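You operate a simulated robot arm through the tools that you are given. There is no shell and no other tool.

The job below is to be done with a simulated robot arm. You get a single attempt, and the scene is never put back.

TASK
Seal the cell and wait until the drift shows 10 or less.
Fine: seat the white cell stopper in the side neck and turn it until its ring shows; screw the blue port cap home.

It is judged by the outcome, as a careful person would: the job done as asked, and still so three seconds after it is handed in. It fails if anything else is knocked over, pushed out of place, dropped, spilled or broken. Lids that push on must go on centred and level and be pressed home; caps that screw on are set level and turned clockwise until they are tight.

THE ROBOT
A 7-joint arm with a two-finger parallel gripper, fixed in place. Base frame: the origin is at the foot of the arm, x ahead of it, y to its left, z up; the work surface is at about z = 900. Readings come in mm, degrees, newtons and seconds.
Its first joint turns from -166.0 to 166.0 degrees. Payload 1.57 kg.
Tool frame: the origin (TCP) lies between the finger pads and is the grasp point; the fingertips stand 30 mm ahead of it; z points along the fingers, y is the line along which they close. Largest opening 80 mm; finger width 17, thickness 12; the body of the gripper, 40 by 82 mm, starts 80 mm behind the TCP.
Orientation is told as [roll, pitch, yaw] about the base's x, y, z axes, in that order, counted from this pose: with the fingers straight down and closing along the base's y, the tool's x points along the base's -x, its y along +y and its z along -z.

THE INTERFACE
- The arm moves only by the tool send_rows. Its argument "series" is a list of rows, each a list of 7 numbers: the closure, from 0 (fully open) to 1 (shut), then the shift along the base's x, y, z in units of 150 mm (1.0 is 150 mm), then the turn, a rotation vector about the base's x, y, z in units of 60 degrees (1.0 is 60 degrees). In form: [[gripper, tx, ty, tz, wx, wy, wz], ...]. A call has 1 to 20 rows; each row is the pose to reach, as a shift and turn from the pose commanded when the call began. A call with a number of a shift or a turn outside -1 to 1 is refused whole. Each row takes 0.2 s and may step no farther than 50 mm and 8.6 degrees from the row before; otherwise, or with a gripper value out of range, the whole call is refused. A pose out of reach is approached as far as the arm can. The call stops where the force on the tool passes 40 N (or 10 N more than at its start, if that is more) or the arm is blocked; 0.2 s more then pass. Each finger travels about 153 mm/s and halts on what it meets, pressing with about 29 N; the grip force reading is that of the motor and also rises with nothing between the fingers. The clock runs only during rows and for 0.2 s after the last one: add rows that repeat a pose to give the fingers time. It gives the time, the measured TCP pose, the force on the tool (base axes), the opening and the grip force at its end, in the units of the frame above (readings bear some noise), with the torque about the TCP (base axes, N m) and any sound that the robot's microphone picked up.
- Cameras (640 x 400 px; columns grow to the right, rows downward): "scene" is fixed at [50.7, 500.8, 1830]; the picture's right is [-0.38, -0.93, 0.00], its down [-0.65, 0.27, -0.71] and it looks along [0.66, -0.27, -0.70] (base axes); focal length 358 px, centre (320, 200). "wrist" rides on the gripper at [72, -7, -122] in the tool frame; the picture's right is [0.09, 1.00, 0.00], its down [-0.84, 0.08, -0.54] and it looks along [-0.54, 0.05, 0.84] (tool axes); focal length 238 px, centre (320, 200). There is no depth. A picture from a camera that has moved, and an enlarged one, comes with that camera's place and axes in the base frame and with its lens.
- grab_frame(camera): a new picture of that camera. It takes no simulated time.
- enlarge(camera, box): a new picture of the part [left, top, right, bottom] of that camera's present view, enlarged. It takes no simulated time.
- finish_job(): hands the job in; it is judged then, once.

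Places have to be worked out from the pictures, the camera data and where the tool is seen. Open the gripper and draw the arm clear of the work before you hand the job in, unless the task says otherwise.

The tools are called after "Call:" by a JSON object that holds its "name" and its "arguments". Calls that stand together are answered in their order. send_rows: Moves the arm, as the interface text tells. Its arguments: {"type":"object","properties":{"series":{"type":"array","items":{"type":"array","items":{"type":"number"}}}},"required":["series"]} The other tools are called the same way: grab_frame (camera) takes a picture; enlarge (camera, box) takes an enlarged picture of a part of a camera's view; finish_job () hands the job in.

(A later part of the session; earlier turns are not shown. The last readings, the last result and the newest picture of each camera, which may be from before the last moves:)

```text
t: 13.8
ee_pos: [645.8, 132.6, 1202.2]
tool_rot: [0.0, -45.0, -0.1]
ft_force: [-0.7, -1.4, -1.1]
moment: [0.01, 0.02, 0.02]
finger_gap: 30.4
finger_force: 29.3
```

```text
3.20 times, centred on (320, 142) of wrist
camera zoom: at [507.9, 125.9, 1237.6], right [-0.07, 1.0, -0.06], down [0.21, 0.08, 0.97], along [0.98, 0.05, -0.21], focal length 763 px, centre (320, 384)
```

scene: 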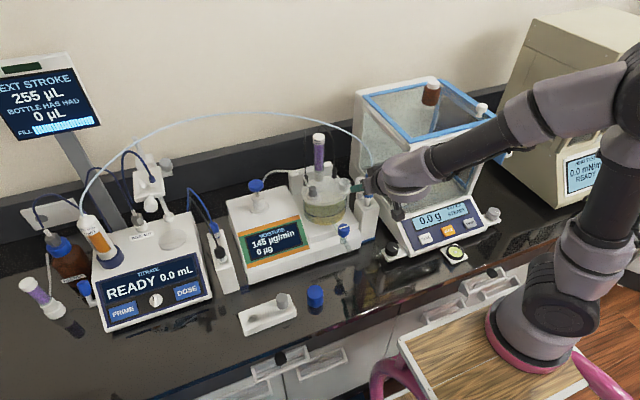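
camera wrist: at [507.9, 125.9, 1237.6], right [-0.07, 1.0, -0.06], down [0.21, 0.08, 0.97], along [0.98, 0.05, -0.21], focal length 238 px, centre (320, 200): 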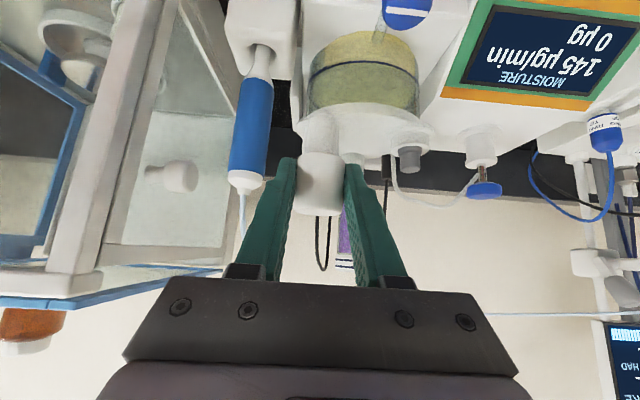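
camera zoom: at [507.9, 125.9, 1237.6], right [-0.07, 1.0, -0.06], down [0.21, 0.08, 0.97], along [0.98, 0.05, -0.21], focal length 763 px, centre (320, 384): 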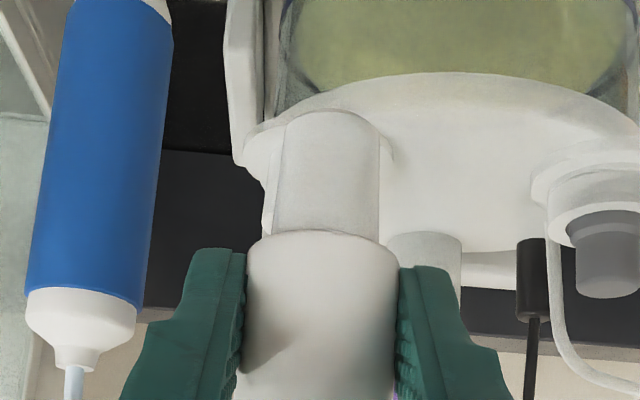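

The stopper's y (132.6) matches the neck's y (132.4). I'll lower slightly and move forward to just short of the neck, then check against the tube and neck.

Call:
{"name": "send_rows", "arguments": {"series": [[1, 0.0, 0, -0.087, 0, 0, 0], [1, 0.15, 0, -0.087, 0, 0, 0], [1, 0.3, 0, -0.087, 0, 0, 0], [1, 0.45, 0, -0.087, 0, 0, 0], [1, 0.57, 0, -0.087, 0, 0, 0], [1, 0.57, 0, -0.087, 0, 0, 0]]}}

Call:
{"name": "enlarge", "arguments": {"camera": "scene", "box": [310, 120, 430, 220]}}

Call:
{"name": "grab_frame", "arguments": {"camera": "wrist"}}

```text
t: 15.2
ee_pos: [730.6, 134.0, 1188.2]
tool_rot: [0.0, -44.9, 0.0]
ft_force: [-0.5, -0.2, -0.2]
moment: [0.0, -0.01, 0.0]
finger_gap: 30.0
finger_force: 28.8
```

```text
4.00 times, centred on (370, 170) of scene
camera zoom: at [50.7, 500.8, 1830.0], right [-0.38, -0.93, 0.0], down [-0.65, 0.27, -0.71], along [0.66, -0.27, -0.7], focal length 1431 px, centre (120, 320)
```

zoom: 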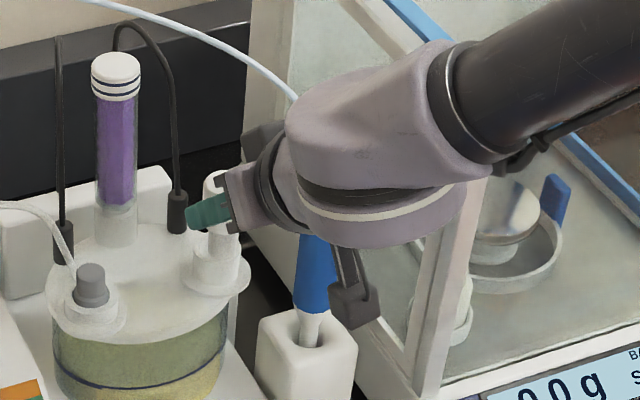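

```text
taken
camera wrist: at [592.3, 127.6, 1223.3], right [-0.06, 1.0, -0.07], down [0.21, 0.08, 0.97], along [0.98, 0.05, -0.21], focal length 238 px, centre (320, 200)
```

wrist: 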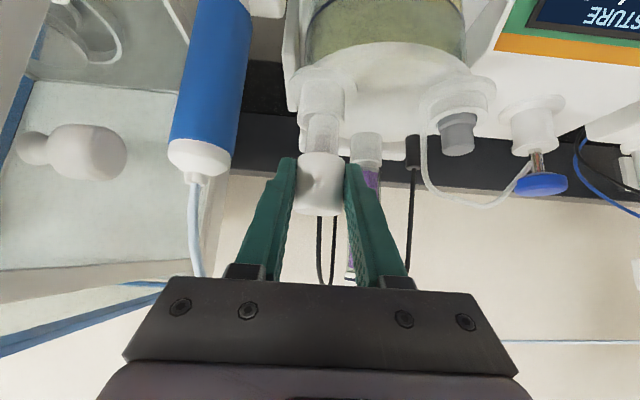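

No contact with the tube, and the stopper is close to the neck. I'll zoom in on the stem and neck from both cameras to fix the last offset.

Call:
{"name": "enlarge", "arguments": {"camera": "wrist", "box": [260, 55, 400, 220]}}

Call:
{"name": "enlarge", "arguments": {"camera": "scene", "box": [345, 155, 385, 195]}}

```text
2.42 times, centred on (330, 138) of wrist
camera zoom: at [592.3, 127.6, 1223.3], right [-0.06, 1.0, -0.07], down [0.21, 0.08, 0.97], along [0.98, 0.05, -0.21], focal length 578 px, centre (296, 352)
```

zoom: 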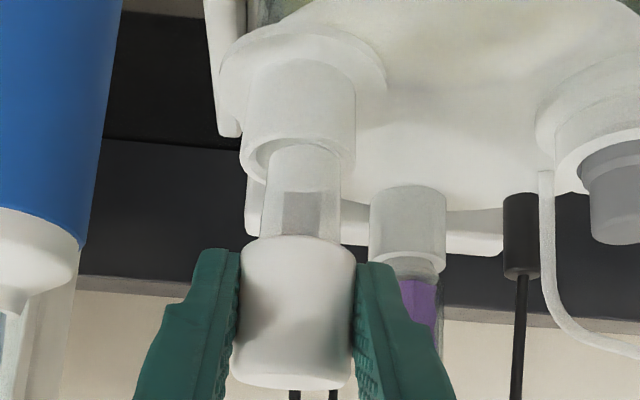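

```text
10.00 times, centred on (365, 175) of scene
camera zoom: at [50.7, 500.8, 1830.0], right [-0.38, -0.93, 0.0], down [-0.65, 0.27, -0.71], along [0.66, -0.27, -0.7], focal length 3577 px, centre (-130, 450)
```

zoom: 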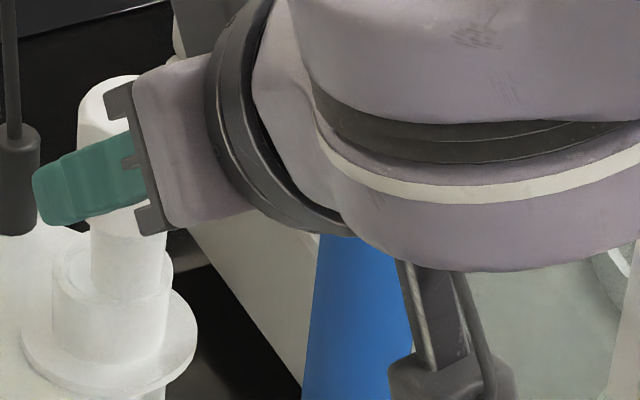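

I need the neck rim's position more exactly, so I'll zoom tightly on the rim and stem tip in the wrist view.

Call:
{"name": "enlarge", "arguments": {"camera": "wrist", "box": [285, 60, 365, 135]}}

Call:
{"name": "enlarge", "arguments": {"camera": "wrist", "box": [285, 110, 365, 220]}}

Call:
{"name": "enlarge", "arguments": {"camera": "scene", "box": [346, 165, 370, 195]}}

```text
5.33 times, centred on (325, 98) of wrist
camera zoom: at [592.3, 127.6, 1223.3], right [-0.06, 1.0, -0.07], down [0.21, 0.08, 0.97], along [0.98, 0.05, -0.21], focal length 1271 px, centre (293, 747)
```

zoom: 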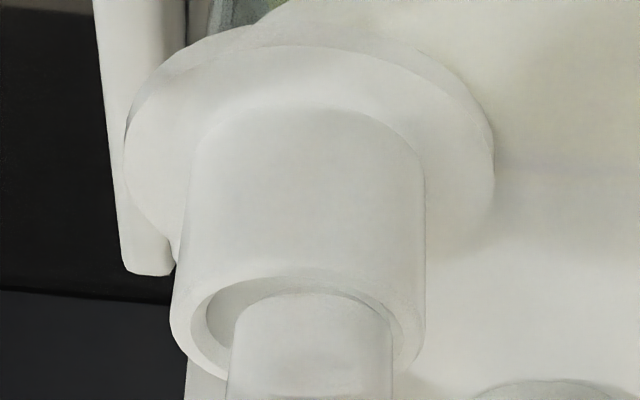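

```text
3.64 times, centred on (325, 165) of wrist
camera zoom: at [592.3, 127.6, 1223.3], right [-0.06, 1.0, -0.07], down [0.21, 0.08, 0.97], along [0.98, 0.05, -0.21], focal length 867 px, centre (302, 327)
```

zoom: 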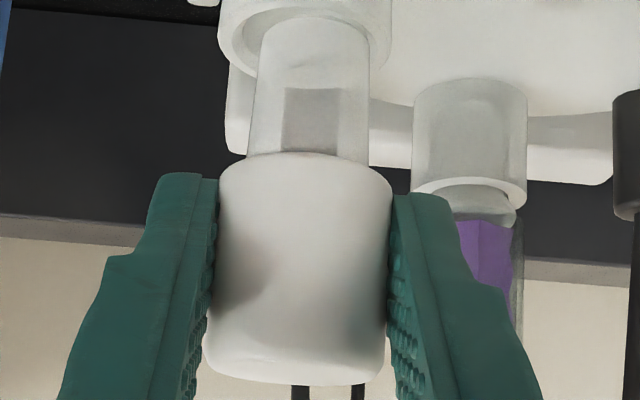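

```text
13.33 times, centred on (358, 180) of scene
camera zoom: at [50.7, 500.8, 1830.0], right [-0.38, -0.93, 0.0], down [-0.65, 0.27, -0.71], along [0.66, -0.27, -0.7], focal length 4769 px, centre (-187, 467)
```

zoom: 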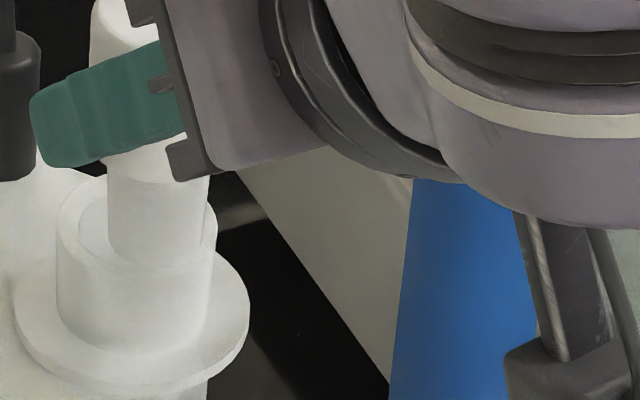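

Comparing views, the scene camera has a small bias. Corrected, the neck axis is about 12.7 mm ahead of the stem and 1.9 mm toward −y, with its rim at about z = 1129, and the stem tip is about 8 mm above the rim. I'll raise 4 mm, shift over the neck and check again.

Call:
{"name": "send_rows", "arguments": {"series": [[1, 0.0, -0.006, 0.03, 0, 0, 0], [1, 0.04, -0.0127, 0.03, 0, 0, 0], [1, 0.085, -0.0127, 0.03, 0, 0, 0], [1, 0.085, -0.0127, 0.03, 0, 0, 0]]}}

Call:
{"name": "enlarge", "arguments": {"camera": "wrist", "box": [285, 60, 365, 135]}}

Call:
{"name": "enlarge", "arguments": {"camera": "scene", "box": [338, 160, 370, 195]}}

Call:
{"name": "grab_frame", "arguments": {"camera": "wrist"}}

```text
t: 16.2
ee_pos: [742.8, 131.3, 1193.1]
tool_rot: [0.0, -45.0, 0.0]
ft_force: [0.2, 0.3, -0.2]
moment: [-0.01, -0.01, 0.02]
finger_gap: 30.0
finger_force: 29.1
```

```text
5.33 times, centred on (325, 98) of wrist
camera zoom: at [604.7, 124.5, 1227.5], right [-0.07, 1.0, -0.06], down [0.21, 0.08, 0.97], along [0.98, 0.05, -0.21], focal length 1271 px, centre (293, 747)
```

zoom: 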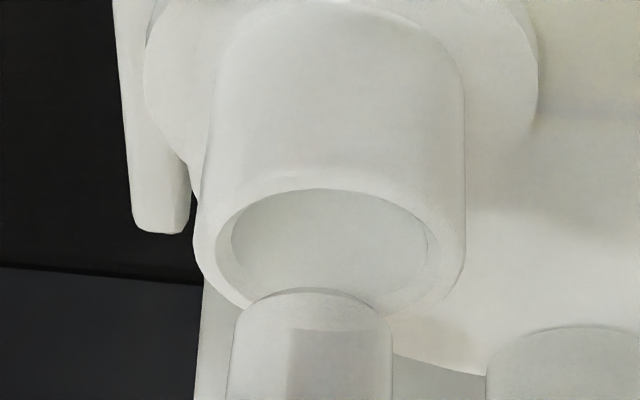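

```text
11.43 times, centred on (354, 178) of scene
camera zoom: at [50.7, 500.8, 1830.0], right [-0.38, -0.93, 0.0], down [-0.65, 0.27, -0.71], along [0.66, -0.27, -0.7], focal length 4088 px, centre (-69, 457)
```

zoom: 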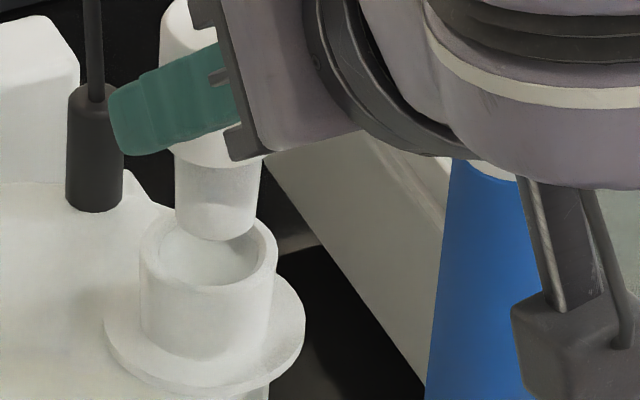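

```text
taken
camera wrist: at [604.7, 124.5, 1227.5], right [-0.07, 1.0, -0.06], down [0.21, 0.08, 0.97], along [0.98, 0.05, -0.21], focal length 238 px, centre (320, 200)
```

wrist: 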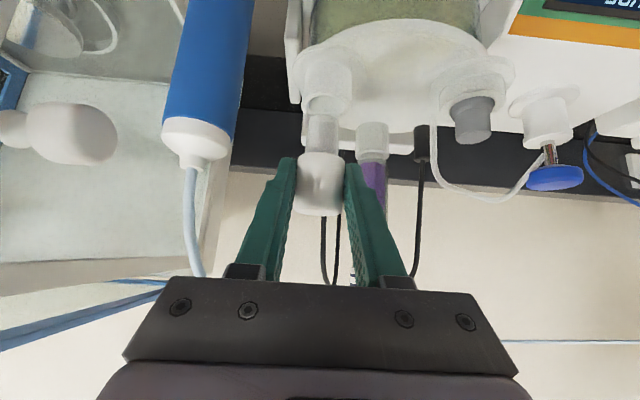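

The wrist view puts the neck at y = 132.4 and the stem at 130.8, and x agrees within about 1 mm. I'll correct y by +1.6 mm and lower the stem partway into the bore.

Call:
{"name": "send_rows", "arguments": {"series": [[1, -0.003, 0.0107, 0, 0, 0, 0], [1, -0.003, 0.0107, -0.05, 0, 0, 0], [1, -0.003, 0.0107, -0.09, 0, 0, 0], [1, -0.003, 0.0107, -0.13, 0, 0, 0], [1, -0.003, 0.0107, -0.13, 0, 0, 0]]}}

Call:
{"name": "enlarge", "arguments": {"camera": "wrist", "box": [275, 60, 375, 170]}}

Call:
{"name": "enlarge", "arguments": {"camera": "scene", "box": [338, 160, 370, 195]}}

```text
t: 17.4
ee_pos: [743.0, 133.5, 1173.5]
tool_rot: [0.0, -44.9, 0.0]
ft_force: [-0.6, -0.2, -0.8]
moment: [0.03, 0.01, -0.01]
finger_gap: 29.9
finger_force: 28.5
```

```text
3.64 times, centred on (325, 115) of wrist
camera zoom: at [605.4, 126.3, 1208.6], right [-0.06, 1.0, -0.07], down [0.21, 0.08, 0.97], along [0.98, 0.05, -0.21], focal length 867 px, centre (302, 509)
```

zoom: 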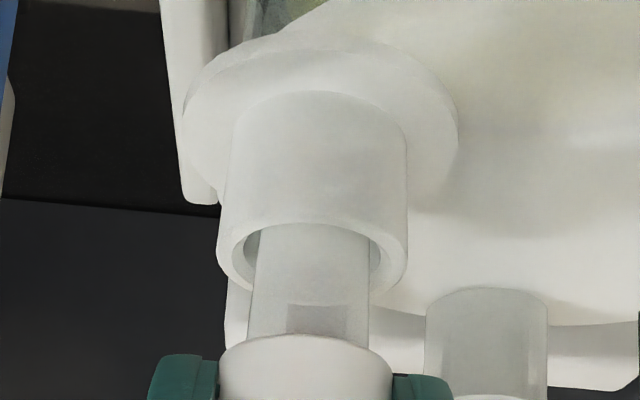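

```text
11.43 times, centred on (354, 178) of scene
camera zoom: at [50.7, 500.8, 1830.0], right [-0.38, -0.93, 0.0], down [-0.65, 0.27, -0.71], along [0.66, -0.27, -0.7], focal length 4088 px, centre (-69, 457)
```

zoom: 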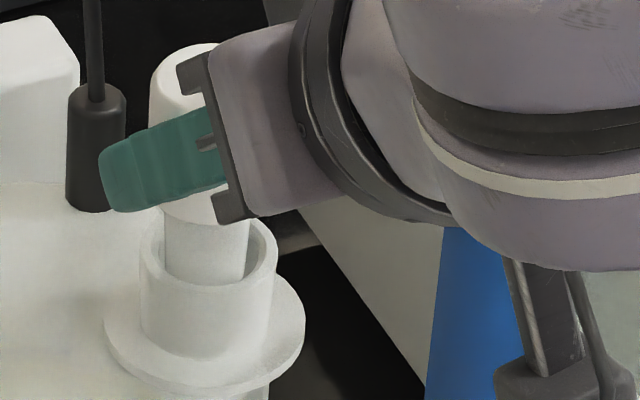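

The stem is centred in the bore with no contact force. I'll keep lowering in small steps until it seats.

Call:
{"name": "send_rows", "arguments": {"series": [[1, 0, 0, -0.03, 0, 0, 0], [1, 0, 0, -0.06, 0, 0, 0], [1, 0, 0, -0.08, 0, 0, 0], [1, 0, 0, -0.095, 0, 0, 0], [1, 0, 0, -0.105, 0, 0, 0]]}}

Call:
{"name": "enlarge", "arguments": {"camera": "wrist", "box": [275, 60, 375, 170]}}

Call:
{"name": "enlarge", "arguments": {"camera": "scene", "box": [338, 160, 370, 195]}}

```text
t: 18.6
ee_pos: [742.9, 134.1, 1160.7]
tool_rot: [0.0, -45.1, 0.0]
ft_force: [-2.9, 0.9, 13.6]
moment: [0.06, -0.13, 0.04]
finger_gap: 30.1
finger_force: 28.9
```

```text
3.64 times, centred on (325, 115) of wrist
camera zoom: at [605.1, 126.3, 1194.2], right [-0.06, 1.0, -0.06], down [0.21, 0.08, 0.98], along [0.98, 0.05, -0.21], focal length 867 px, centre (302, 509)
```

zoom: 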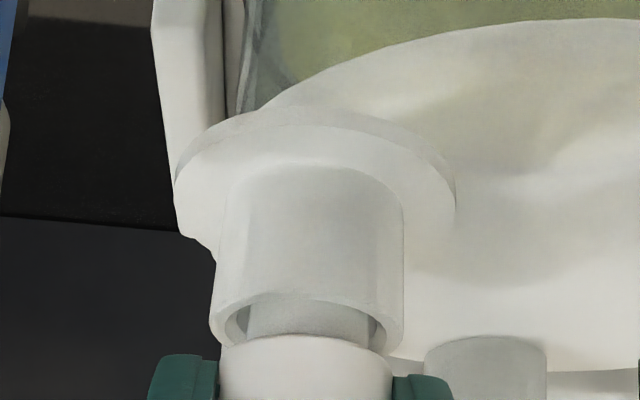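

```text
11.43 times, centred on (354, 178) of scene
camera zoom: at [50.7, 500.8, 1830.0], right [-0.38, -0.93, 0.0], down [-0.65, 0.27, -0.71], along [0.66, -0.27, -0.7], focal length 4088 px, centre (-69, 457)
```

zoom: 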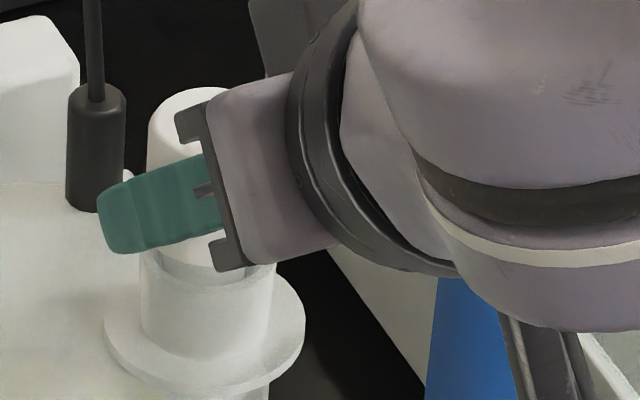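

Contact began at about 14 N with the head about 7 mm above the rim. The fingertips reach below the head and would land on the neck rim. I'll ease up, open only partway so the stopper drops into the bore, then regrip higher.

Call:
{"name": "send_rows", "arguments": {"series": [[1, 0, 0, 0.02, 0, 0, 0], [1, 0, 0, 0.02, 0, 0, 0]]}}

Call:
{"name": "enlarge", "arguments": {"camera": "wrist", "box": [260, 80, 380, 220]}}

Call:
{"name": "enlarge", "arguments": {"camera": "scene", "box": [340, 165, 364, 195]}}

```text
t: 19.2
ee_pos: [743.3, 131.8, 1160.4]
tool_rot: [0.0, -44.9, 0.0]
ft_force: [1.0, 0.4, -0.7]
moment: [-0.01, -0.02, -0.04]
finger_gap: 29.9
finger_force: 29.1
```

```text
2.86 times, centred on (320, 150) of wrist
camera zoom: at [605.0, 125.6, 1195.9], right [-0.06, 1.0, -0.07], down [0.21, 0.08, 0.97], along [0.98, 0.05, -0.21], focal length 681 px, centre (320, 343)
```

zoom: 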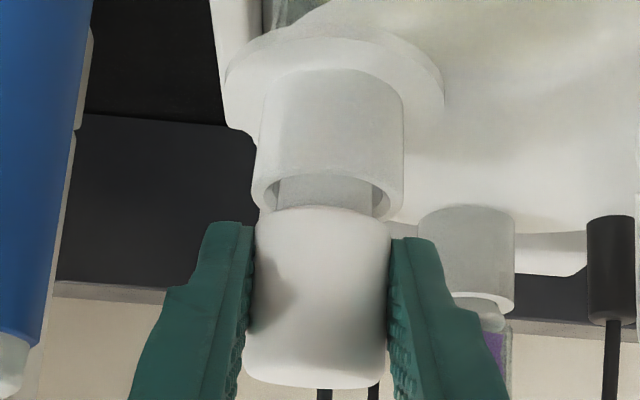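

```text
13.33 times, centred on (352, 180) of scene
camera zoom: at [50.7, 500.8, 1830.0], right [-0.38, -0.93, 0.0], down [-0.65, 0.27, -0.71], along [0.66, -0.27, -0.7], focal length 4769 px, centre (-107, 467)
```

zoom: 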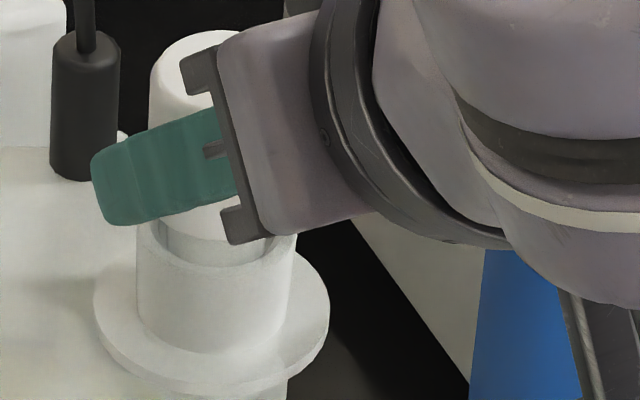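

The force is back to zero with the stem well inside the bore. I'll open to about 46 mm so the stopper drops while the fingers stay clear of the parked dosing tip.

Call:
{"name": "send_rows", "arguments": {"series": [[0.5, 0, 0, 0, 0, 0, 0], [0.43, 0, 0, 0, 0, 0, 0], [0.43, 0, 0, 0, 0, 0, 0]]}}

Call:
{"name": "enlarge", "arguments": {"camera": "wrist", "box": [260, 80, 380, 220]}}

Call:
{"name": "enlarge", "arguments": {"camera": "scene", "box": [340, 165, 364, 195]}}

```text
t: 20.0
ee_pos: [743.4, 132.4, 1161.8]
tool_rot: [0.0, -45.0, -0.1]
ft_force: [0.4, -1.0, 0.2]
moment: [0.03, 0.0, 0.01]
finger_gap: 45.8
finger_force: 0.1
```

```text
2.86 times, centred on (320, 150) of wrist
camera zoom: at [605.1, 125.8, 1196.3], right [-0.06, 1.0, -0.07], down [0.21, 0.08, 0.97], along [0.98, 0.05, -0.21], focal length 681 px, centre (320, 343)
```

zoom: 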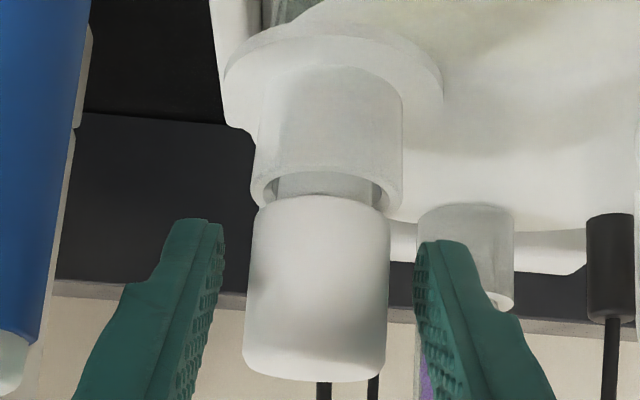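

```text
13.33 times, centred on (352, 180) of scene
camera zoom: at [50.7, 500.8, 1830.0], right [-0.38, -0.93, 0.0], down [-0.65, 0.27, -0.71], along [0.66, -0.27, -0.7], focal length 4769 px, centre (-107, 467)
```

zoom: 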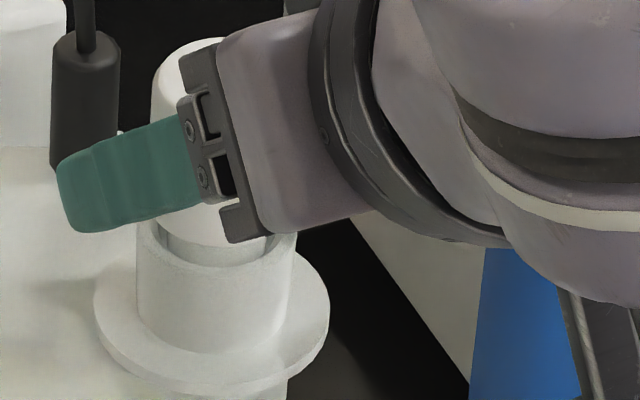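

The stopper settled about 2 mm on its taper and the head is still about 5 mm above the rim, so it must be pressed home. I'll back off slightly, rise 8 mm and regrip the upper part of the head.

Call:
{"name": "send_rows", "arguments": {"series": [[0.43, -0.0367, 0, 0.0553, 0, 0, 0], [0.43, -0.0367, 0, 0.0553, 0, 0, 0], [0.8, -0.0367, 0, 0.0553, 0, 0, 0], [1, -0.0367, 0, 0.0553, 0, 0, 0], [1, -0.0367, 0, 0.0553, 0, 0, 0]]}}

Call:
{"name": "enlarge", "arguments": {"camera": "wrist", "box": [260, 80, 380, 220]}}

Call:
{"name": "enlarge", "arguments": {"camera": "scene", "box": [340, 165, 364, 195]}}

```text
t: 21.2
ee_pos: [738.4, 132.0, 1170.7]
tool_rot: [0.0, -45.0, 0.0]
ft_force: [-0.5, -0.1, 0.1]
moment: [-0.02, 0.01, -0.02]
finger_gap: 30.0
finger_force: 28.4
```

```text
2.86 times, centred on (320, 150) of wrist
camera zoom: at [600.2, 125.7, 1204.9], right [-0.06, 1.0, -0.06], down [0.21, 0.08, 0.97], along [0.98, 0.05, -0.21], focal length 681 px, centre (320, 343)
```

zoom: 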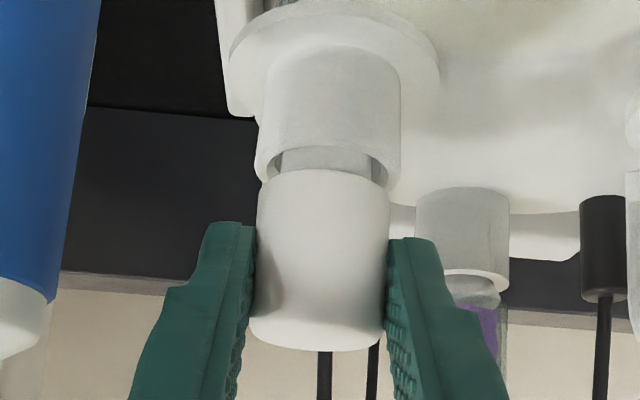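

```text
13.33 times, centred on (352, 180) of scene
camera zoom: at [50.7, 500.8, 1830.0], right [-0.38, -0.93, 0.0], down [-0.65, 0.27, -0.71], along [0.66, -0.27, -0.7], focal length 4769 px, centre (-107, 467)
```

zoom: 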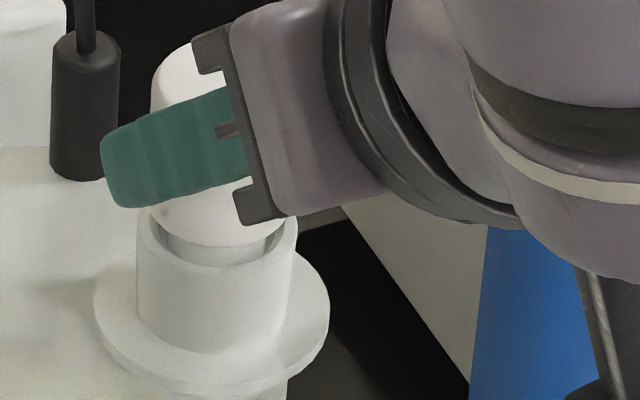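

Regripped with a clear margin between the fingertips and the rim. Now I'll press down gently in small steps.

Call:
{"name": "send_rows", "arguments": {"series": [[1, 0, 0, -0.013, 0, 0, 0], [1, 0, 0, -0.026, 0, 0, 0], [1, 0, 0, -0.026, 0, 0, 0]]}}

Call:
{"name": "enlarge", "arguments": {"camera": "wrist", "box": [260, 80, 380, 220]}}

Call:
{"name": "enlarge", "arguments": {"camera": "scene", "box": [340, 165, 364, 195]}}

```text
t: 22.0
ee_pos: [737.9, 134.0, 1166.7]
tool_rot: [0.1, -45.2, -0.1]
ft_force: [4.3, -0.2, 23.8]
moment: [-0.06, -0.61, -0.04]
finger_gap: 29.8
finger_force: 28.9
```

```text
2.86 times, centred on (320, 150) of wrist
camera zoom: at [600.4, 126.3, 1201.3], right [-0.06, 1.0, -0.06], down [0.21, 0.08, 0.98], along [0.98, 0.05, -0.21], focal length 681 px, centre (320, 343)
```

zoom: 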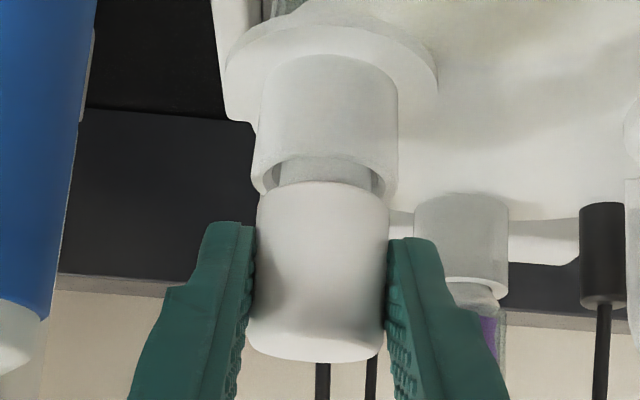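

```text
13.33 times, centred on (352, 180) of scene
camera zoom: at [50.7, 500.8, 1830.0], right [-0.38, -0.93, 0.0], down [-0.65, 0.27, -0.71], along [0.66, -0.27, -0.7], focal length 4769 px, centre (-107, 467)
```

zoom: 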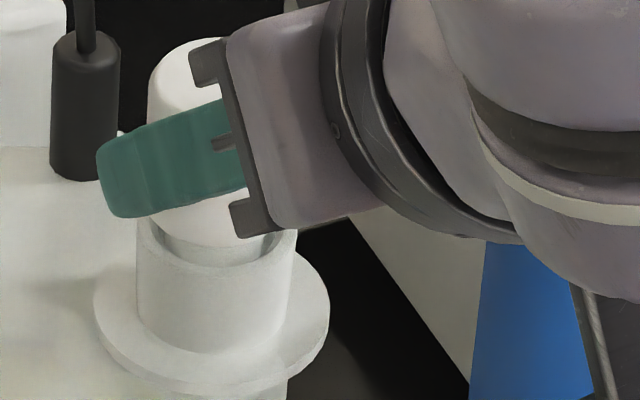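

Pressing to 24 N moved the fingers but not the head, so it seems to be down on its taper. I'll check the display, then ease the push.

Call:
{"name": "send_rows", "arguments": {"series": [[1, 0, 0, 0.013, 0, 0, 0], [1, 0, 0, 0.013, 0, 0, 0]]}}

Call:
{"name": "enlarge", "arguments": {"camera": "scene", "box": [225, 165, 385, 265]}}

Call:
{"name": "enlarge", "arguments": {"camera": "wrist", "box": [285, 85, 355, 145]}}

```text
t: 22.6
ee_pos: [738.3, 132.9, 1166.1]
tool_rot: [0.1, -44.9, 0.1]
ft_force: [1.1, -1.6, 5.6]
moment: [-0.05, -0.19, -0.05]
finger_gap: 29.9
finger_force: 28.8
```

```text
4.00 times, centred on (305, 215) of scene
camera zoom: at [50.7, 500.8, 1830.0], right [-0.38, -0.93, 0.0], down [-0.65, 0.27, -0.71], along [0.66, -0.27, -0.7], focal length 1431 px, centre (380, 140)
```

zoom: 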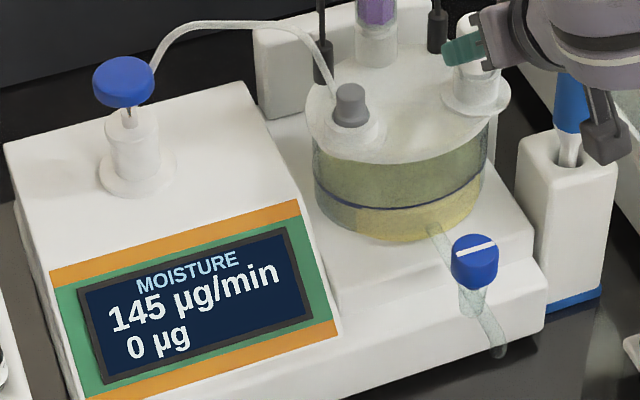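

```text
6.67 times, centred on (320, 115) of wrist
camera zoom: at [599.8, 126.6, 1202.0], right [-0.06, 1.0, -0.07], down [0.21, 0.08, 0.97], along [0.98, 0.05, -0.21], focal length 1589 px, centre (320, 767)
```

zoom: 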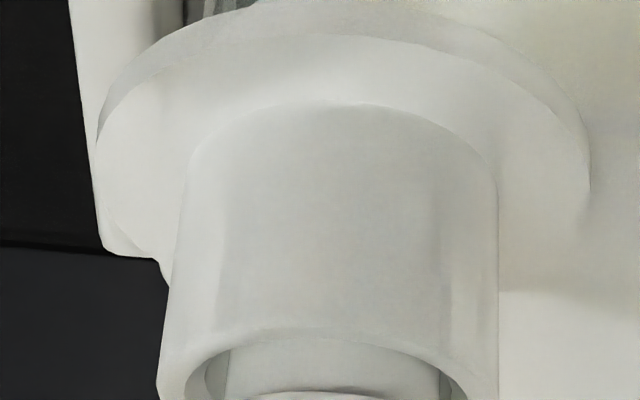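

The drift still reads 145, so it isn't sealed yet. With a light downward load I'll turn the stopper clockwise about its own axis by 48°, swinging the hand toward +y where it is clear.

Call:
{"name": "send_rows", "arguments": {"series": [[1, 0.001, 0.0144, 0, 0, 0, -0.1333], [1, 0.004, 0.0285, 0, 0, 0, -0.2667], [1, 0.009, 0.042, 0, 0, 0, -0.4], [1, 0.0157, 0.0547, 0, 0, 0, -0.5333], [1, 0.0242, 0.0664, 0, 0, 0, -0.6667], [1, 0.0342, 0.0767, 0, 0, 0, -0.8], [1, 0.0342, 0.0767, 0, 0, 0, -0.8]]}}

Call:
{"name": "enlarge", "arguments": {"camera": "scene", "box": [225, 165, 385, 265]}}

Call:
{"name": "grab_frame", "arguments": {"camera": "wrist"}}

Call:
{"name": "enlarge", "arguments": {"camera": "scene", "box": [340, 160, 372, 195]}}

```text
t: 24.2
ee_pos: [743.6, 145.6, 1166.6]
tool_rot: [0.0, -45.0, -48.0]
ft_force: [0.0, -0.7, 0.4]
moment: [0.0, -0.01, 0.01]
finger_gap: 29.8
finger_force: 29.2
```

```text
4.00 times, centred on (305, 215) of scene
camera zoom: at [50.7, 500.8, 1830.0], right [-0.38, -0.93, 0.0], down [-0.65, 0.27, -0.71], along [0.66, -0.27, -0.7], focal length 1431 px, centre (380, 140)
```

zoom: 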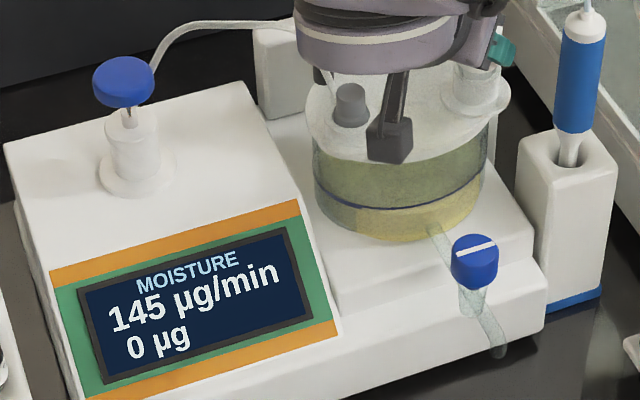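

```text
taken
camera wrist: at [646.7, 242.2, 1201.6], right [0.7, 0.71, -0.07], down [0.2, -0.1, 0.97], along [0.69, -0.69, -0.21], focal length 238 px, centre (320, 200)
```

wrist: 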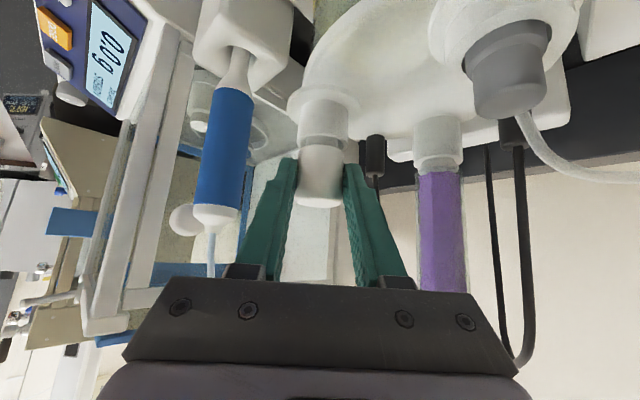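

```text
11.43 times, centred on (356, 178) of scene
camera zoom: at [50.7, 500.8, 1830.0], right [-0.38, -0.93, 0.0], down [-0.65, 0.27, -0.71], along [0.66, -0.27, -0.7], focal length 4088 px, centre (-91, 457)
```

zoom: 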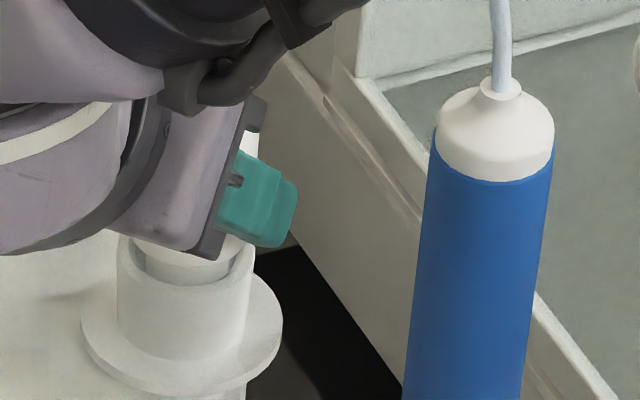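

The turn went smoothly with almost no torque. I'll look at the joint for the ring and any mark on the stem.

Call:
{"name": "enlarge", "arguments": {"camera": "wrist", "box": [270, 80, 380, 220]}}

Call:
{"name": "enlarge", "arguments": {"camera": "wrist", "box": [290, 90, 360, 160]}}

```text
2.86 times, centred on (325, 150) of wrist
camera zoom: at [646.7, 242.2, 1201.6], right [0.7, 0.71, -0.07], down [0.2, -0.1, 0.97], along [0.69, -0.69, -0.21], focal length 681 px, centre (306, 343)
```

zoom: 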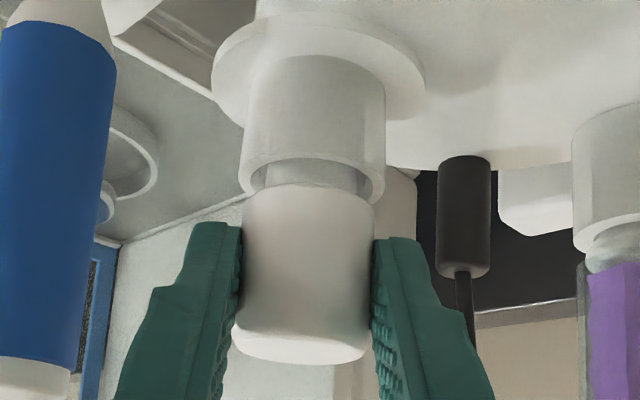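

```text
5.71 times, centred on (325, 125) of wrist
camera zoom: at [646.7, 242.2, 1201.6], right [0.7, 0.71, -0.07], down [0.2, -0.1, 0.97], along [0.69, -0.69, -0.21], focal length 1362 px, centre (291, 629)
```

zoom: 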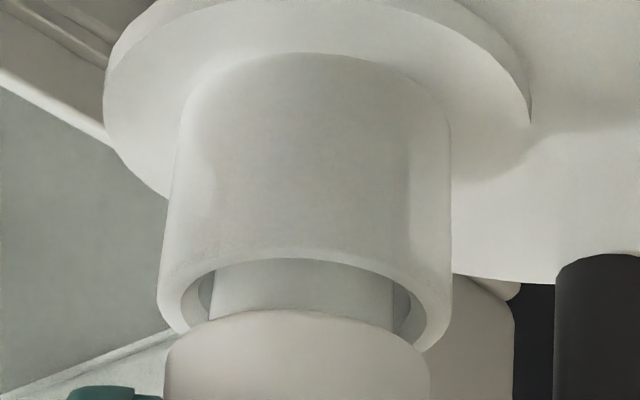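

The stopper is vertical and concentric, resting on its taper. No ring shows yet, so I'll press with about 10 N and continue turning clockwise from −48° to −88°.

Call:
{"name": "send_rows", "arguments": {"series": [[1, 0, 0, -0.01, 0, 0, 0], [1, 0.0113, 0.0089, -0.01, 0, 0, -0.1333], [1, 0.0239, 0.0161, -0.01, 0, 0, -0.2667], [1, 0.0372, 0.0215, -0.01, 0, 0, -0.4], [1, 0.0512, 0.0249, -0.01, 0, 0, -0.5333], [1, 0.0655, 0.0265, -0.01, 0, 0, -0.6667], [1, 0.0655, 0.0265, -0.01, 0, 0, -0.6667]]}}

Call:
{"name": "enlarge", "arguments": {"camera": "wrist", "box": [270, 80, 380, 220]}}

Call:
{"name": "grab_frame", "arguments": {"camera": "scene"}}

Call:
{"name": "grab_frame", "arguments": {"camera": "wrist"}}

```text
t: 25.8
ee_pos: [753.4, 149.0, 1166.3]
tool_rot: [0.1, -44.9, -88.0]
ft_force: [4.3, 1.3, 15.4]
moment: [-0.23, -0.3, 0.09]
finger_gap: 29.8
finger_force: 29.3
```

```text
2.86 times, centred on (325, 150) of wrist
camera zoom: at [741.8, 285.4, 1200.8], right [0.99, 0.1, -0.06], down [0.08, -0.21, 0.98], along [0.08, -0.97, -0.21], focal length 681 px, centre (306, 343)
```

zoom: 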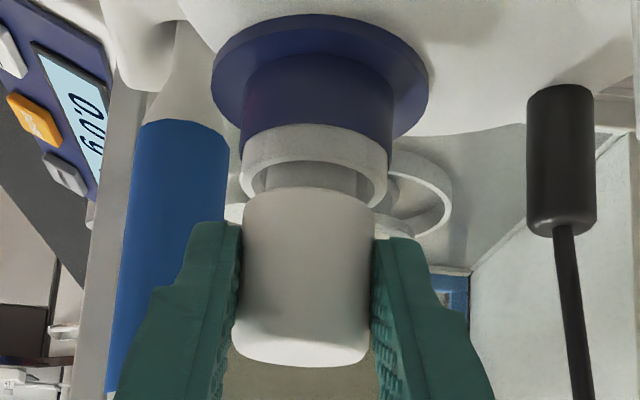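

```text
taken
```

scene: 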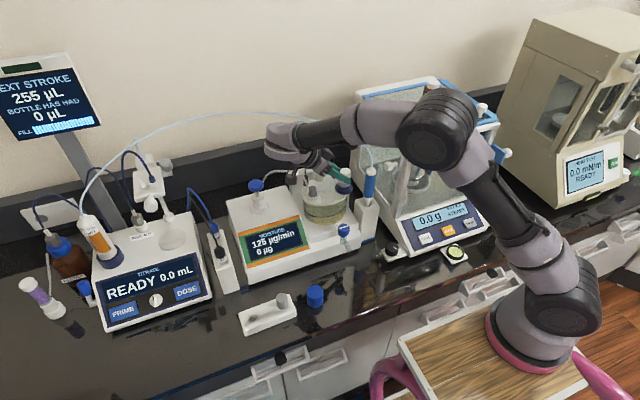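

```text
taken
camera wrist: at [741.8, 285.4, 1200.8], right [0.99, 0.1, -0.06], down [0.08, -0.21, 0.98], along [0.08, -0.97, -0.21], focal length 238 px, centre (320, 200)
```

wrist: 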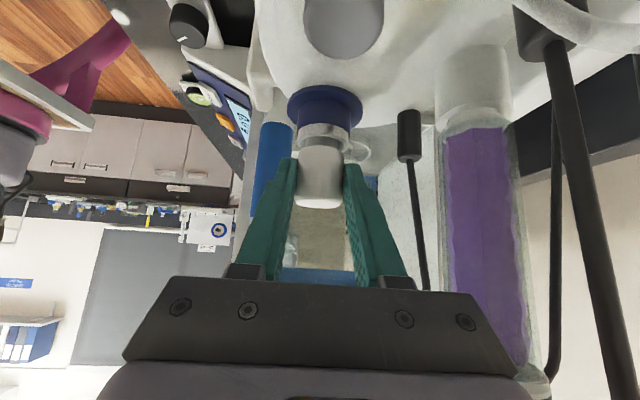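

The neck band has turned dark blue, so the ring shows, and the drift has fallen to 125. I'll ease the load, open partway to release the stopper, and check it stays put.

Call:
{"name": "send_rows", "arguments": {"series": [[1, 0, 0, 0.009, 0, 0, 0], [0.6, 0, 0, 0.009, 0, 0, 0], [0.43, 0, 0, 0.009, 0, 0, 0], [0.43, 0, 0, 0.009, 0, 0, 0]]}}

Call:
{"name": "enlarge", "arguments": {"camera": "wrist", "box": [270, 80, 380, 220]}}

Call:
{"name": "enlarge", "arguments": {"camera": "scene", "box": [225, 100, 385, 265]}}

```text
t: 26.8
ee_pos: [754.2, 148.2, 1167.3]
tool_rot: [0.0, -44.9, -88.0]
ft_force: [-0.5, 0.3, 0.0]
moment: [-0.01, -0.02, -0.02]
finger_gap: 45.5
finger_force: 0.0
```

```text
2.86 times, centred on (325, 150) of wrist
camera zoom: at [742.0, 285.6, 1201.4], right [0.99, 0.1, -0.07], down [0.08, -0.21, 0.97], along [0.08, -0.97, -0.21], focal length 681 px, centre (306, 343)
```

zoom: 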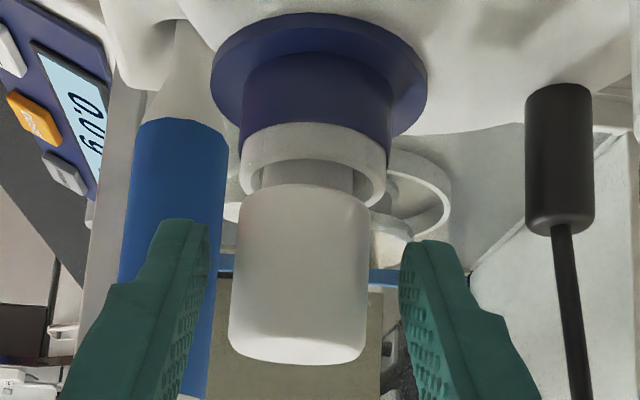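

```text
2.42 times, centred on (305, 182) of scene
camera zoom: at [50.7, 500.8, 1830.0], right [-0.38, -0.93, 0.0], down [-0.65, 0.27, -0.71], along [0.66, -0.27, -0.7], focal length 867 px, centre (356, 242)
```

zoom: 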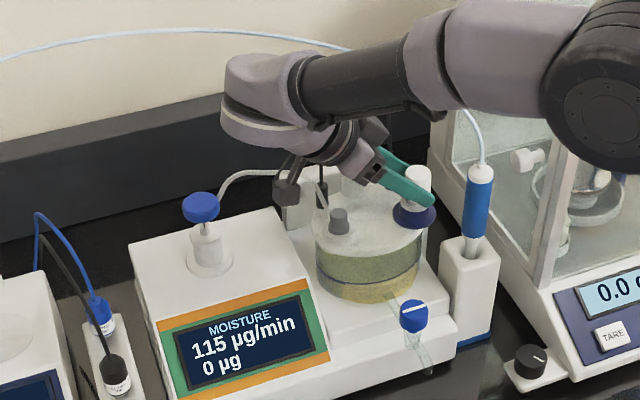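

The stopper stays seated, the ring is still dark and the drift is down to 115. I'll swing the open hand back around the stopper the way it came.

Call:
{"name": "send_rows", "arguments": {"series": [[0.43, -0.0143, -0.0015, 0.0, 0, 0, 0.1333], [0.43, -0.0283, -0.005, 0.0, 0, 0, 0.2667], [0.43, -0.0417, -0.0104, 0.0, 0, 0, 0.4], [0.43, -0.0542, -0.0176, 0.0, 0, 0, 0.5333], [0.43, -0.0655, -0.0265, 0.0, 0, 0, 0.6667], [0.43, -0.0755, -0.0369, 0.0, 0, 0, 0.8], [0.43, -0.084, -0.0485, 0.0, 0, 0, 0.9333]]}}

Call:
{"name": "grab_frame", "arguments": {"camera": "wrist"}}

Call:
{"name": "enlarge", "arguments": {"camera": "scene", "box": [225, 100, 385, 265]}}

```text
t: 28.4
ee_pos: [740.1, 141.9, 1166.7]
tool_rot: [0.0, -45.0, -31.8]
ft_force: [0.3, 0.2, -0.9]
moment: [-0.02, 0.01, -0.02]
finger_gap: 45.5
finger_force: 0.2
```

```text
taken
camera wrist: at [620.4, 207.9, 1201.9], right [0.47, 0.88, -0.07], down [0.22, -0.04, 0.97], along [0.86, -0.47, -0.21], focal length 238 px, centre (320, 200)
```

wrist: 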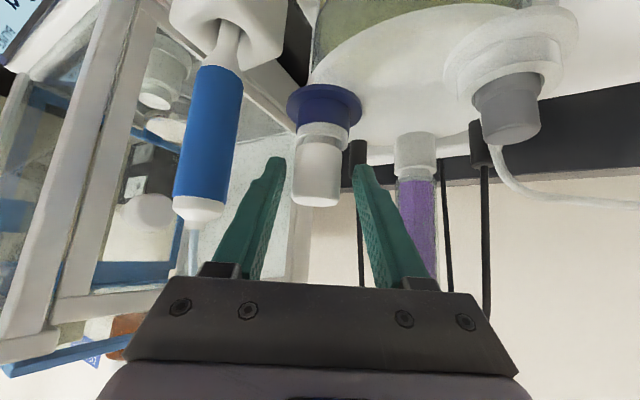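

```text
2.42 times, centred on (305, 182) of scene
camera zoom: at [50.7, 500.8, 1830.0], right [-0.38, -0.93, 0.0], down [-0.65, 0.27, -0.71], along [0.66, -0.27, -0.7], focal length 867 px, centre (356, 242)
```

zoom: 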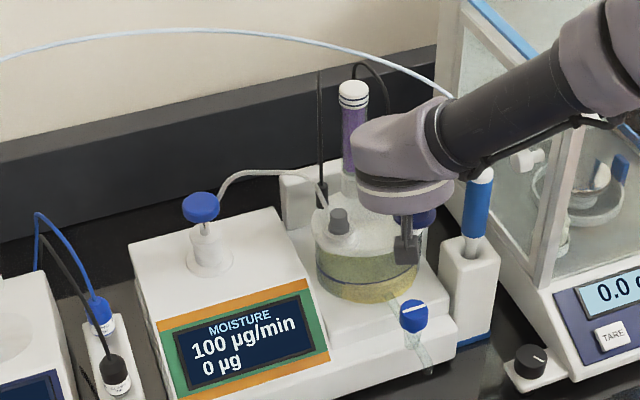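

The drift is at 100 and falling, and the stopper is stable. I'll back out along the tool axis, then go to the blue cap, which I place at (547, 309) with its top at z ≈ 944.

Call:
{"name": "send_rows", "arguments": {"series": [[0.43, -0.08, 0.05, 0.094, 0, 0, 0], [0.43, -0.16, 0.1, 0.188, 0, 0, 0], [0.43, -0.28, 0.175, 0.33, 0, 0, 0], [0.3, -0.5, 0.2, 0.33, 0, 0, 0.1], [0.2, -0.75, 0.25, 0.33, 0, 0, 0.22], [0, -0.95, 0.4, 0.25, 0, 0, 0.34]]}}

Call:
{"name": "send_rows", "arguments": {"series": [[0, -0.1, 0.2, -0.15, 0, 0, 0.09], [0, -0.2, 0.4, -0.3, 0, 0, 0.1933], [0, -0.3, 0.6, -0.45, 0, 0, 0.1933], [0, -0.4, 0.7, -0.65, 0, 0, 0.1933]]}}

Call:
{"name": "grab_frame", "arguments": {"camera": "wrist"}}

Call:
{"name": "grab_frame", "arguments": {"camera": "scene"}}

```text
t: 29.8
ee_pos: [600.9, 200.7, 1203.5]
tool_rot: [0.1, -45.0, -11.6]
ft_force: [0.3, -0.1, -0.3]
moment: [0.0, 0.01, -0.01]
finger_gap: 79.7
finger_force: 0.2
```

```text
t: 30.8
ee_pos: [539.0, 306.1, 1109.8]
tool_rot: [0.1, -44.9, -0.1]
ft_force: [-1.0, -1.5, 0.1]
moment: [0.03, 0.03, 0.02]
finger_gap: 80.1
finger_force: 0.1
```

```text
taken
camera wrist: at [400.9, 298.5, 1144.4], right [-0.06, 1.0, -0.06], down [0.21, 0.08, 0.98], along [0.98, 0.05, -0.21], focal length 238 px, centre (320, 200)
```

wrist: 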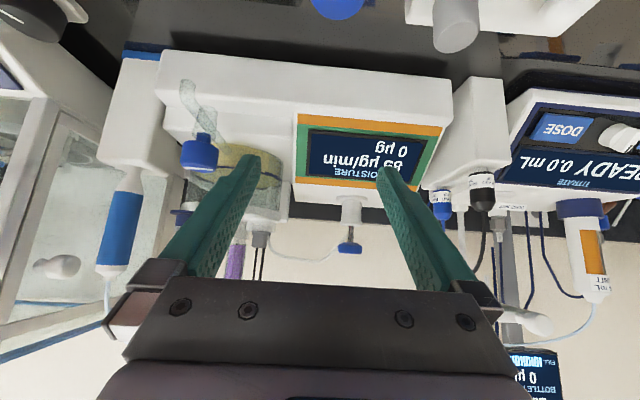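

```text
taken
```

scene: 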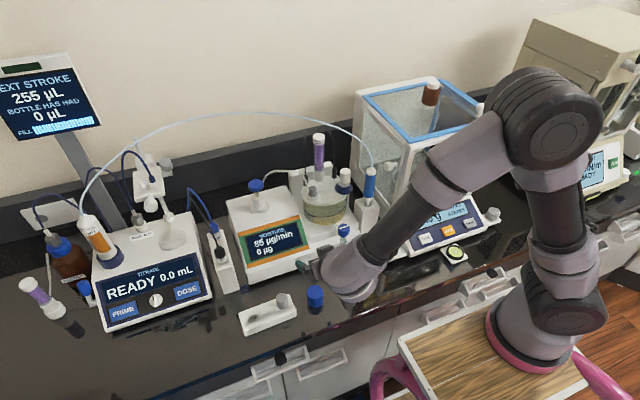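

The drift is down to 85. I'll descend to just above the cap and check alignment.

Call:
{"name": "send_rows", "arguments": {"series": [[0, -0.02, 0.01, -0.2, 0, 0, 0], [0, -0.0413, 0.0173, -0.45, 0, 0, 0], [0, -0.0413, 0.0173, -0.6, 0, 0, 0], [0, -0.0413, 0.0173, -0.6, 0, 0, 0]]}}

Call:
{"name": "grab_frame", "arguments": {"camera": "wrist"}}

Call:
{"name": "enlarge", "arguments": {"camera": "wrist", "box": [240, 20, 400, 150]}}

```text
t: 31.8
ee_pos: [532.6, 308.2, 1018.5]
tool_rot: [-0.1, -45.0, 0.0]
ft_force: [-0.5, -0.2, 0.5]
moment: [-0.02, -0.01, 0.02]
finger_gap: 80.3
finger_force: 0.0
```

```text
taken
camera wrist: at [393.7, 301.9, 1052.9], right [-0.06, 1.0, -0.06], down [0.21, 0.08, 0.97], along [0.98, 0.05, -0.21], focal length 238 px, centre (320, 200)
```

wrist: 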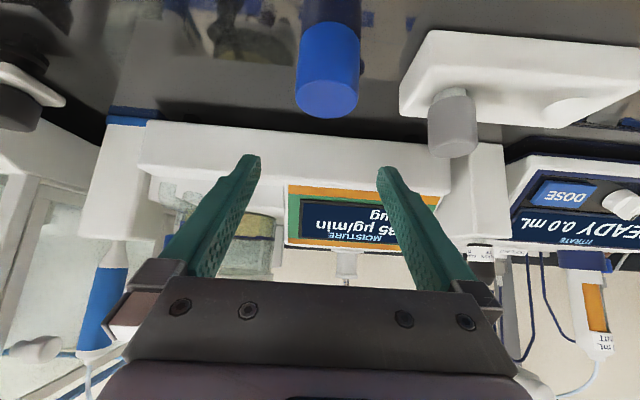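

```text
3.08 times, centred on (320, 85) of wrist
camera zoom: at [393.7, 301.9, 1052.9], right [-0.06, 1.0, -0.06], down [0.21, 0.08, 0.97], along [0.98, 0.05, -0.21], focal length 733 px, centre (320, 554)
```

zoom: 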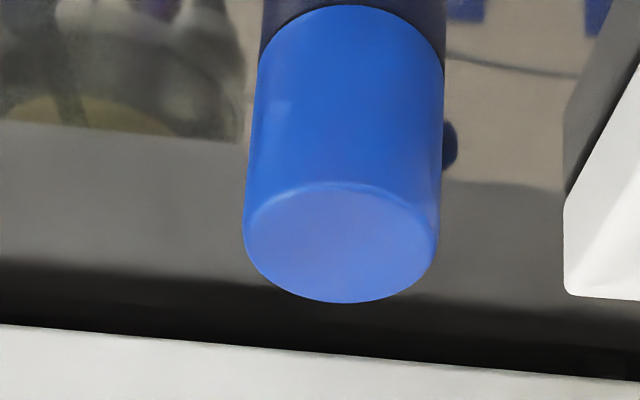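

The cap is at (547, 309.5) with its top at 944, as expected. I'll lower the fingers around its upper half and close.

Call:
{"name": "send_rows", "arguments": {"series": [[0, 0, 0.0033, -0.2, 0, 0, 0], [0, 0, 0.0033, -0.4, 0, 0, 0], [0, 0, 0.0033, -0.4727, 0, 0, 0], [0, 0, 0.0033, -0.4727, 0, 0, 0], [0.3, 0, 0.0033, -0.4727, 0, 0, 0], [0.6, 0, 0.0033, -0.4727, 0, 0, 0], [1, 0, 0.0033, -0.4727, 0, 0, 0], [1, 0, 0.0033, -0.4727, 0, 0, 0]]}}

Call:
{"name": "enlarge", "arguments": {"camera": "wrist", "box": [220, 100, 420, 240]}}

Call:
{"name": "grab_frame", "arguments": {"camera": "scene"}}

```text
t: 33.6
ee_pos: [532.5, 308.3, 946.4]
tool_rot: [0.0, -44.9, 0.0]
ft_force: [-0.6, -0.3, 0.4]
moment: [0.02, 0.03, -0.02]
finger_gap: 51.7
finger_force: 28.5
```

```text
2.86 times, centred on (320, 170) of wrist
camera zoom: at [393.8, 301.8, 981.9], right [-0.06, 1.0, -0.07], down [0.21, 0.08, 0.97], along [0.98, 0.05, -0.21], focal length 681 px, centre (320, 286)
```

zoom: 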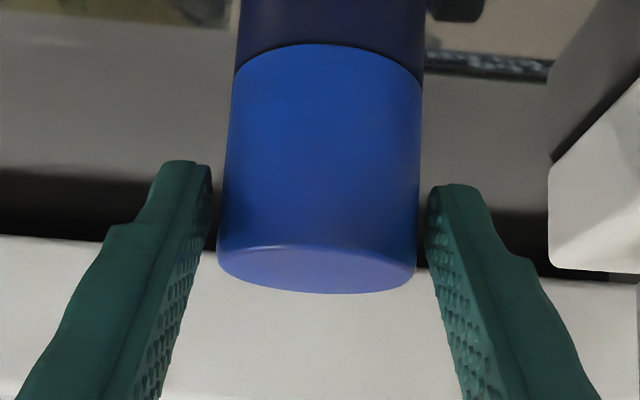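

```text
taken
```

scene: 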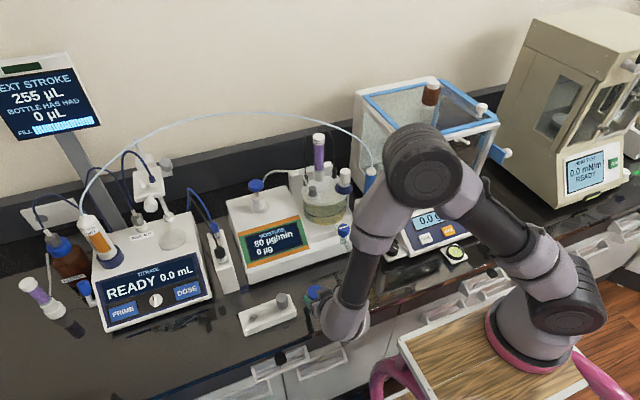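

The fingers halted at a 51.7 mm gap and 28.5 N, though the cap looks about 46 mm wide with a thin gap showing each side. I'll hold closed a little longer and look again before lifting.

Call:
{"name": "send_rows", "arguments": {"series": [[1, 0, 0, 0, 0, 0, 0], [1, 0, 0, 0, 0, 0, 0], [1, 0, 0, 0, 0, 0, 0]]}}

Call:
{"name": "enlarge", "arguments": {"camera": "wrist", "box": [270, 120, 370, 220]}}

Call:
{"name": "enlarge", "arguments": {"camera": "scene", "box": [285, 270, 375, 340]}}

```text
t: 34.4
ee_pos: [531.6, 309.2, 946.3]
tool_rot: [0.0, -45.0, -0.1]
ft_force: [-0.6, -0.2, -0.8]
moment: [0.02, -0.01, -0.03]
finger_gap: 51.3
finger_force: 29.2
```

```text
4.00 times, centred on (320, 170) of wrist
camera zoom: at [393.8, 301.8, 981.9], right [-0.06, 1.0, -0.07], down [0.21, 0.08, 0.97], along [0.98, 0.05, -0.21], focal length 953 px, centre (320, 320)
```

zoom: 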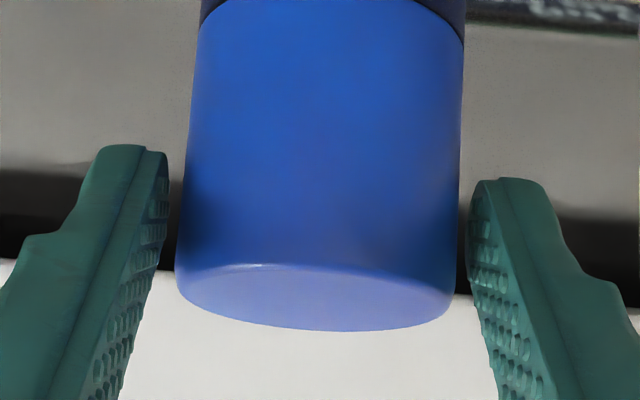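

```text
5.71 times, centred on (330, 305) of scene
camera zoom: at [50.7, 500.8, 1830.0], right [-0.38, -0.93, 0.0], down [-0.65, 0.27, -0.71], along [0.66, -0.27, -0.7], focal length 2044 px, centre (263, -400)
```

zoom: 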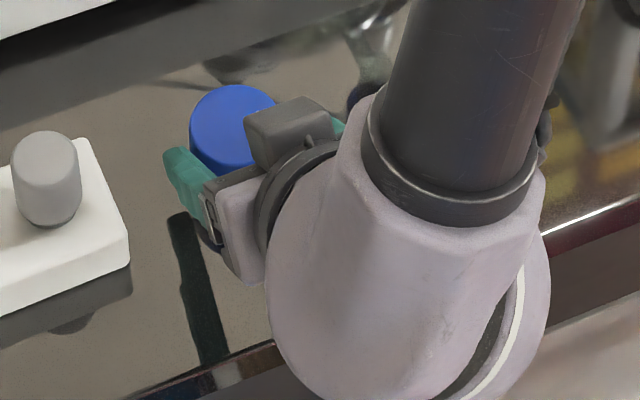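

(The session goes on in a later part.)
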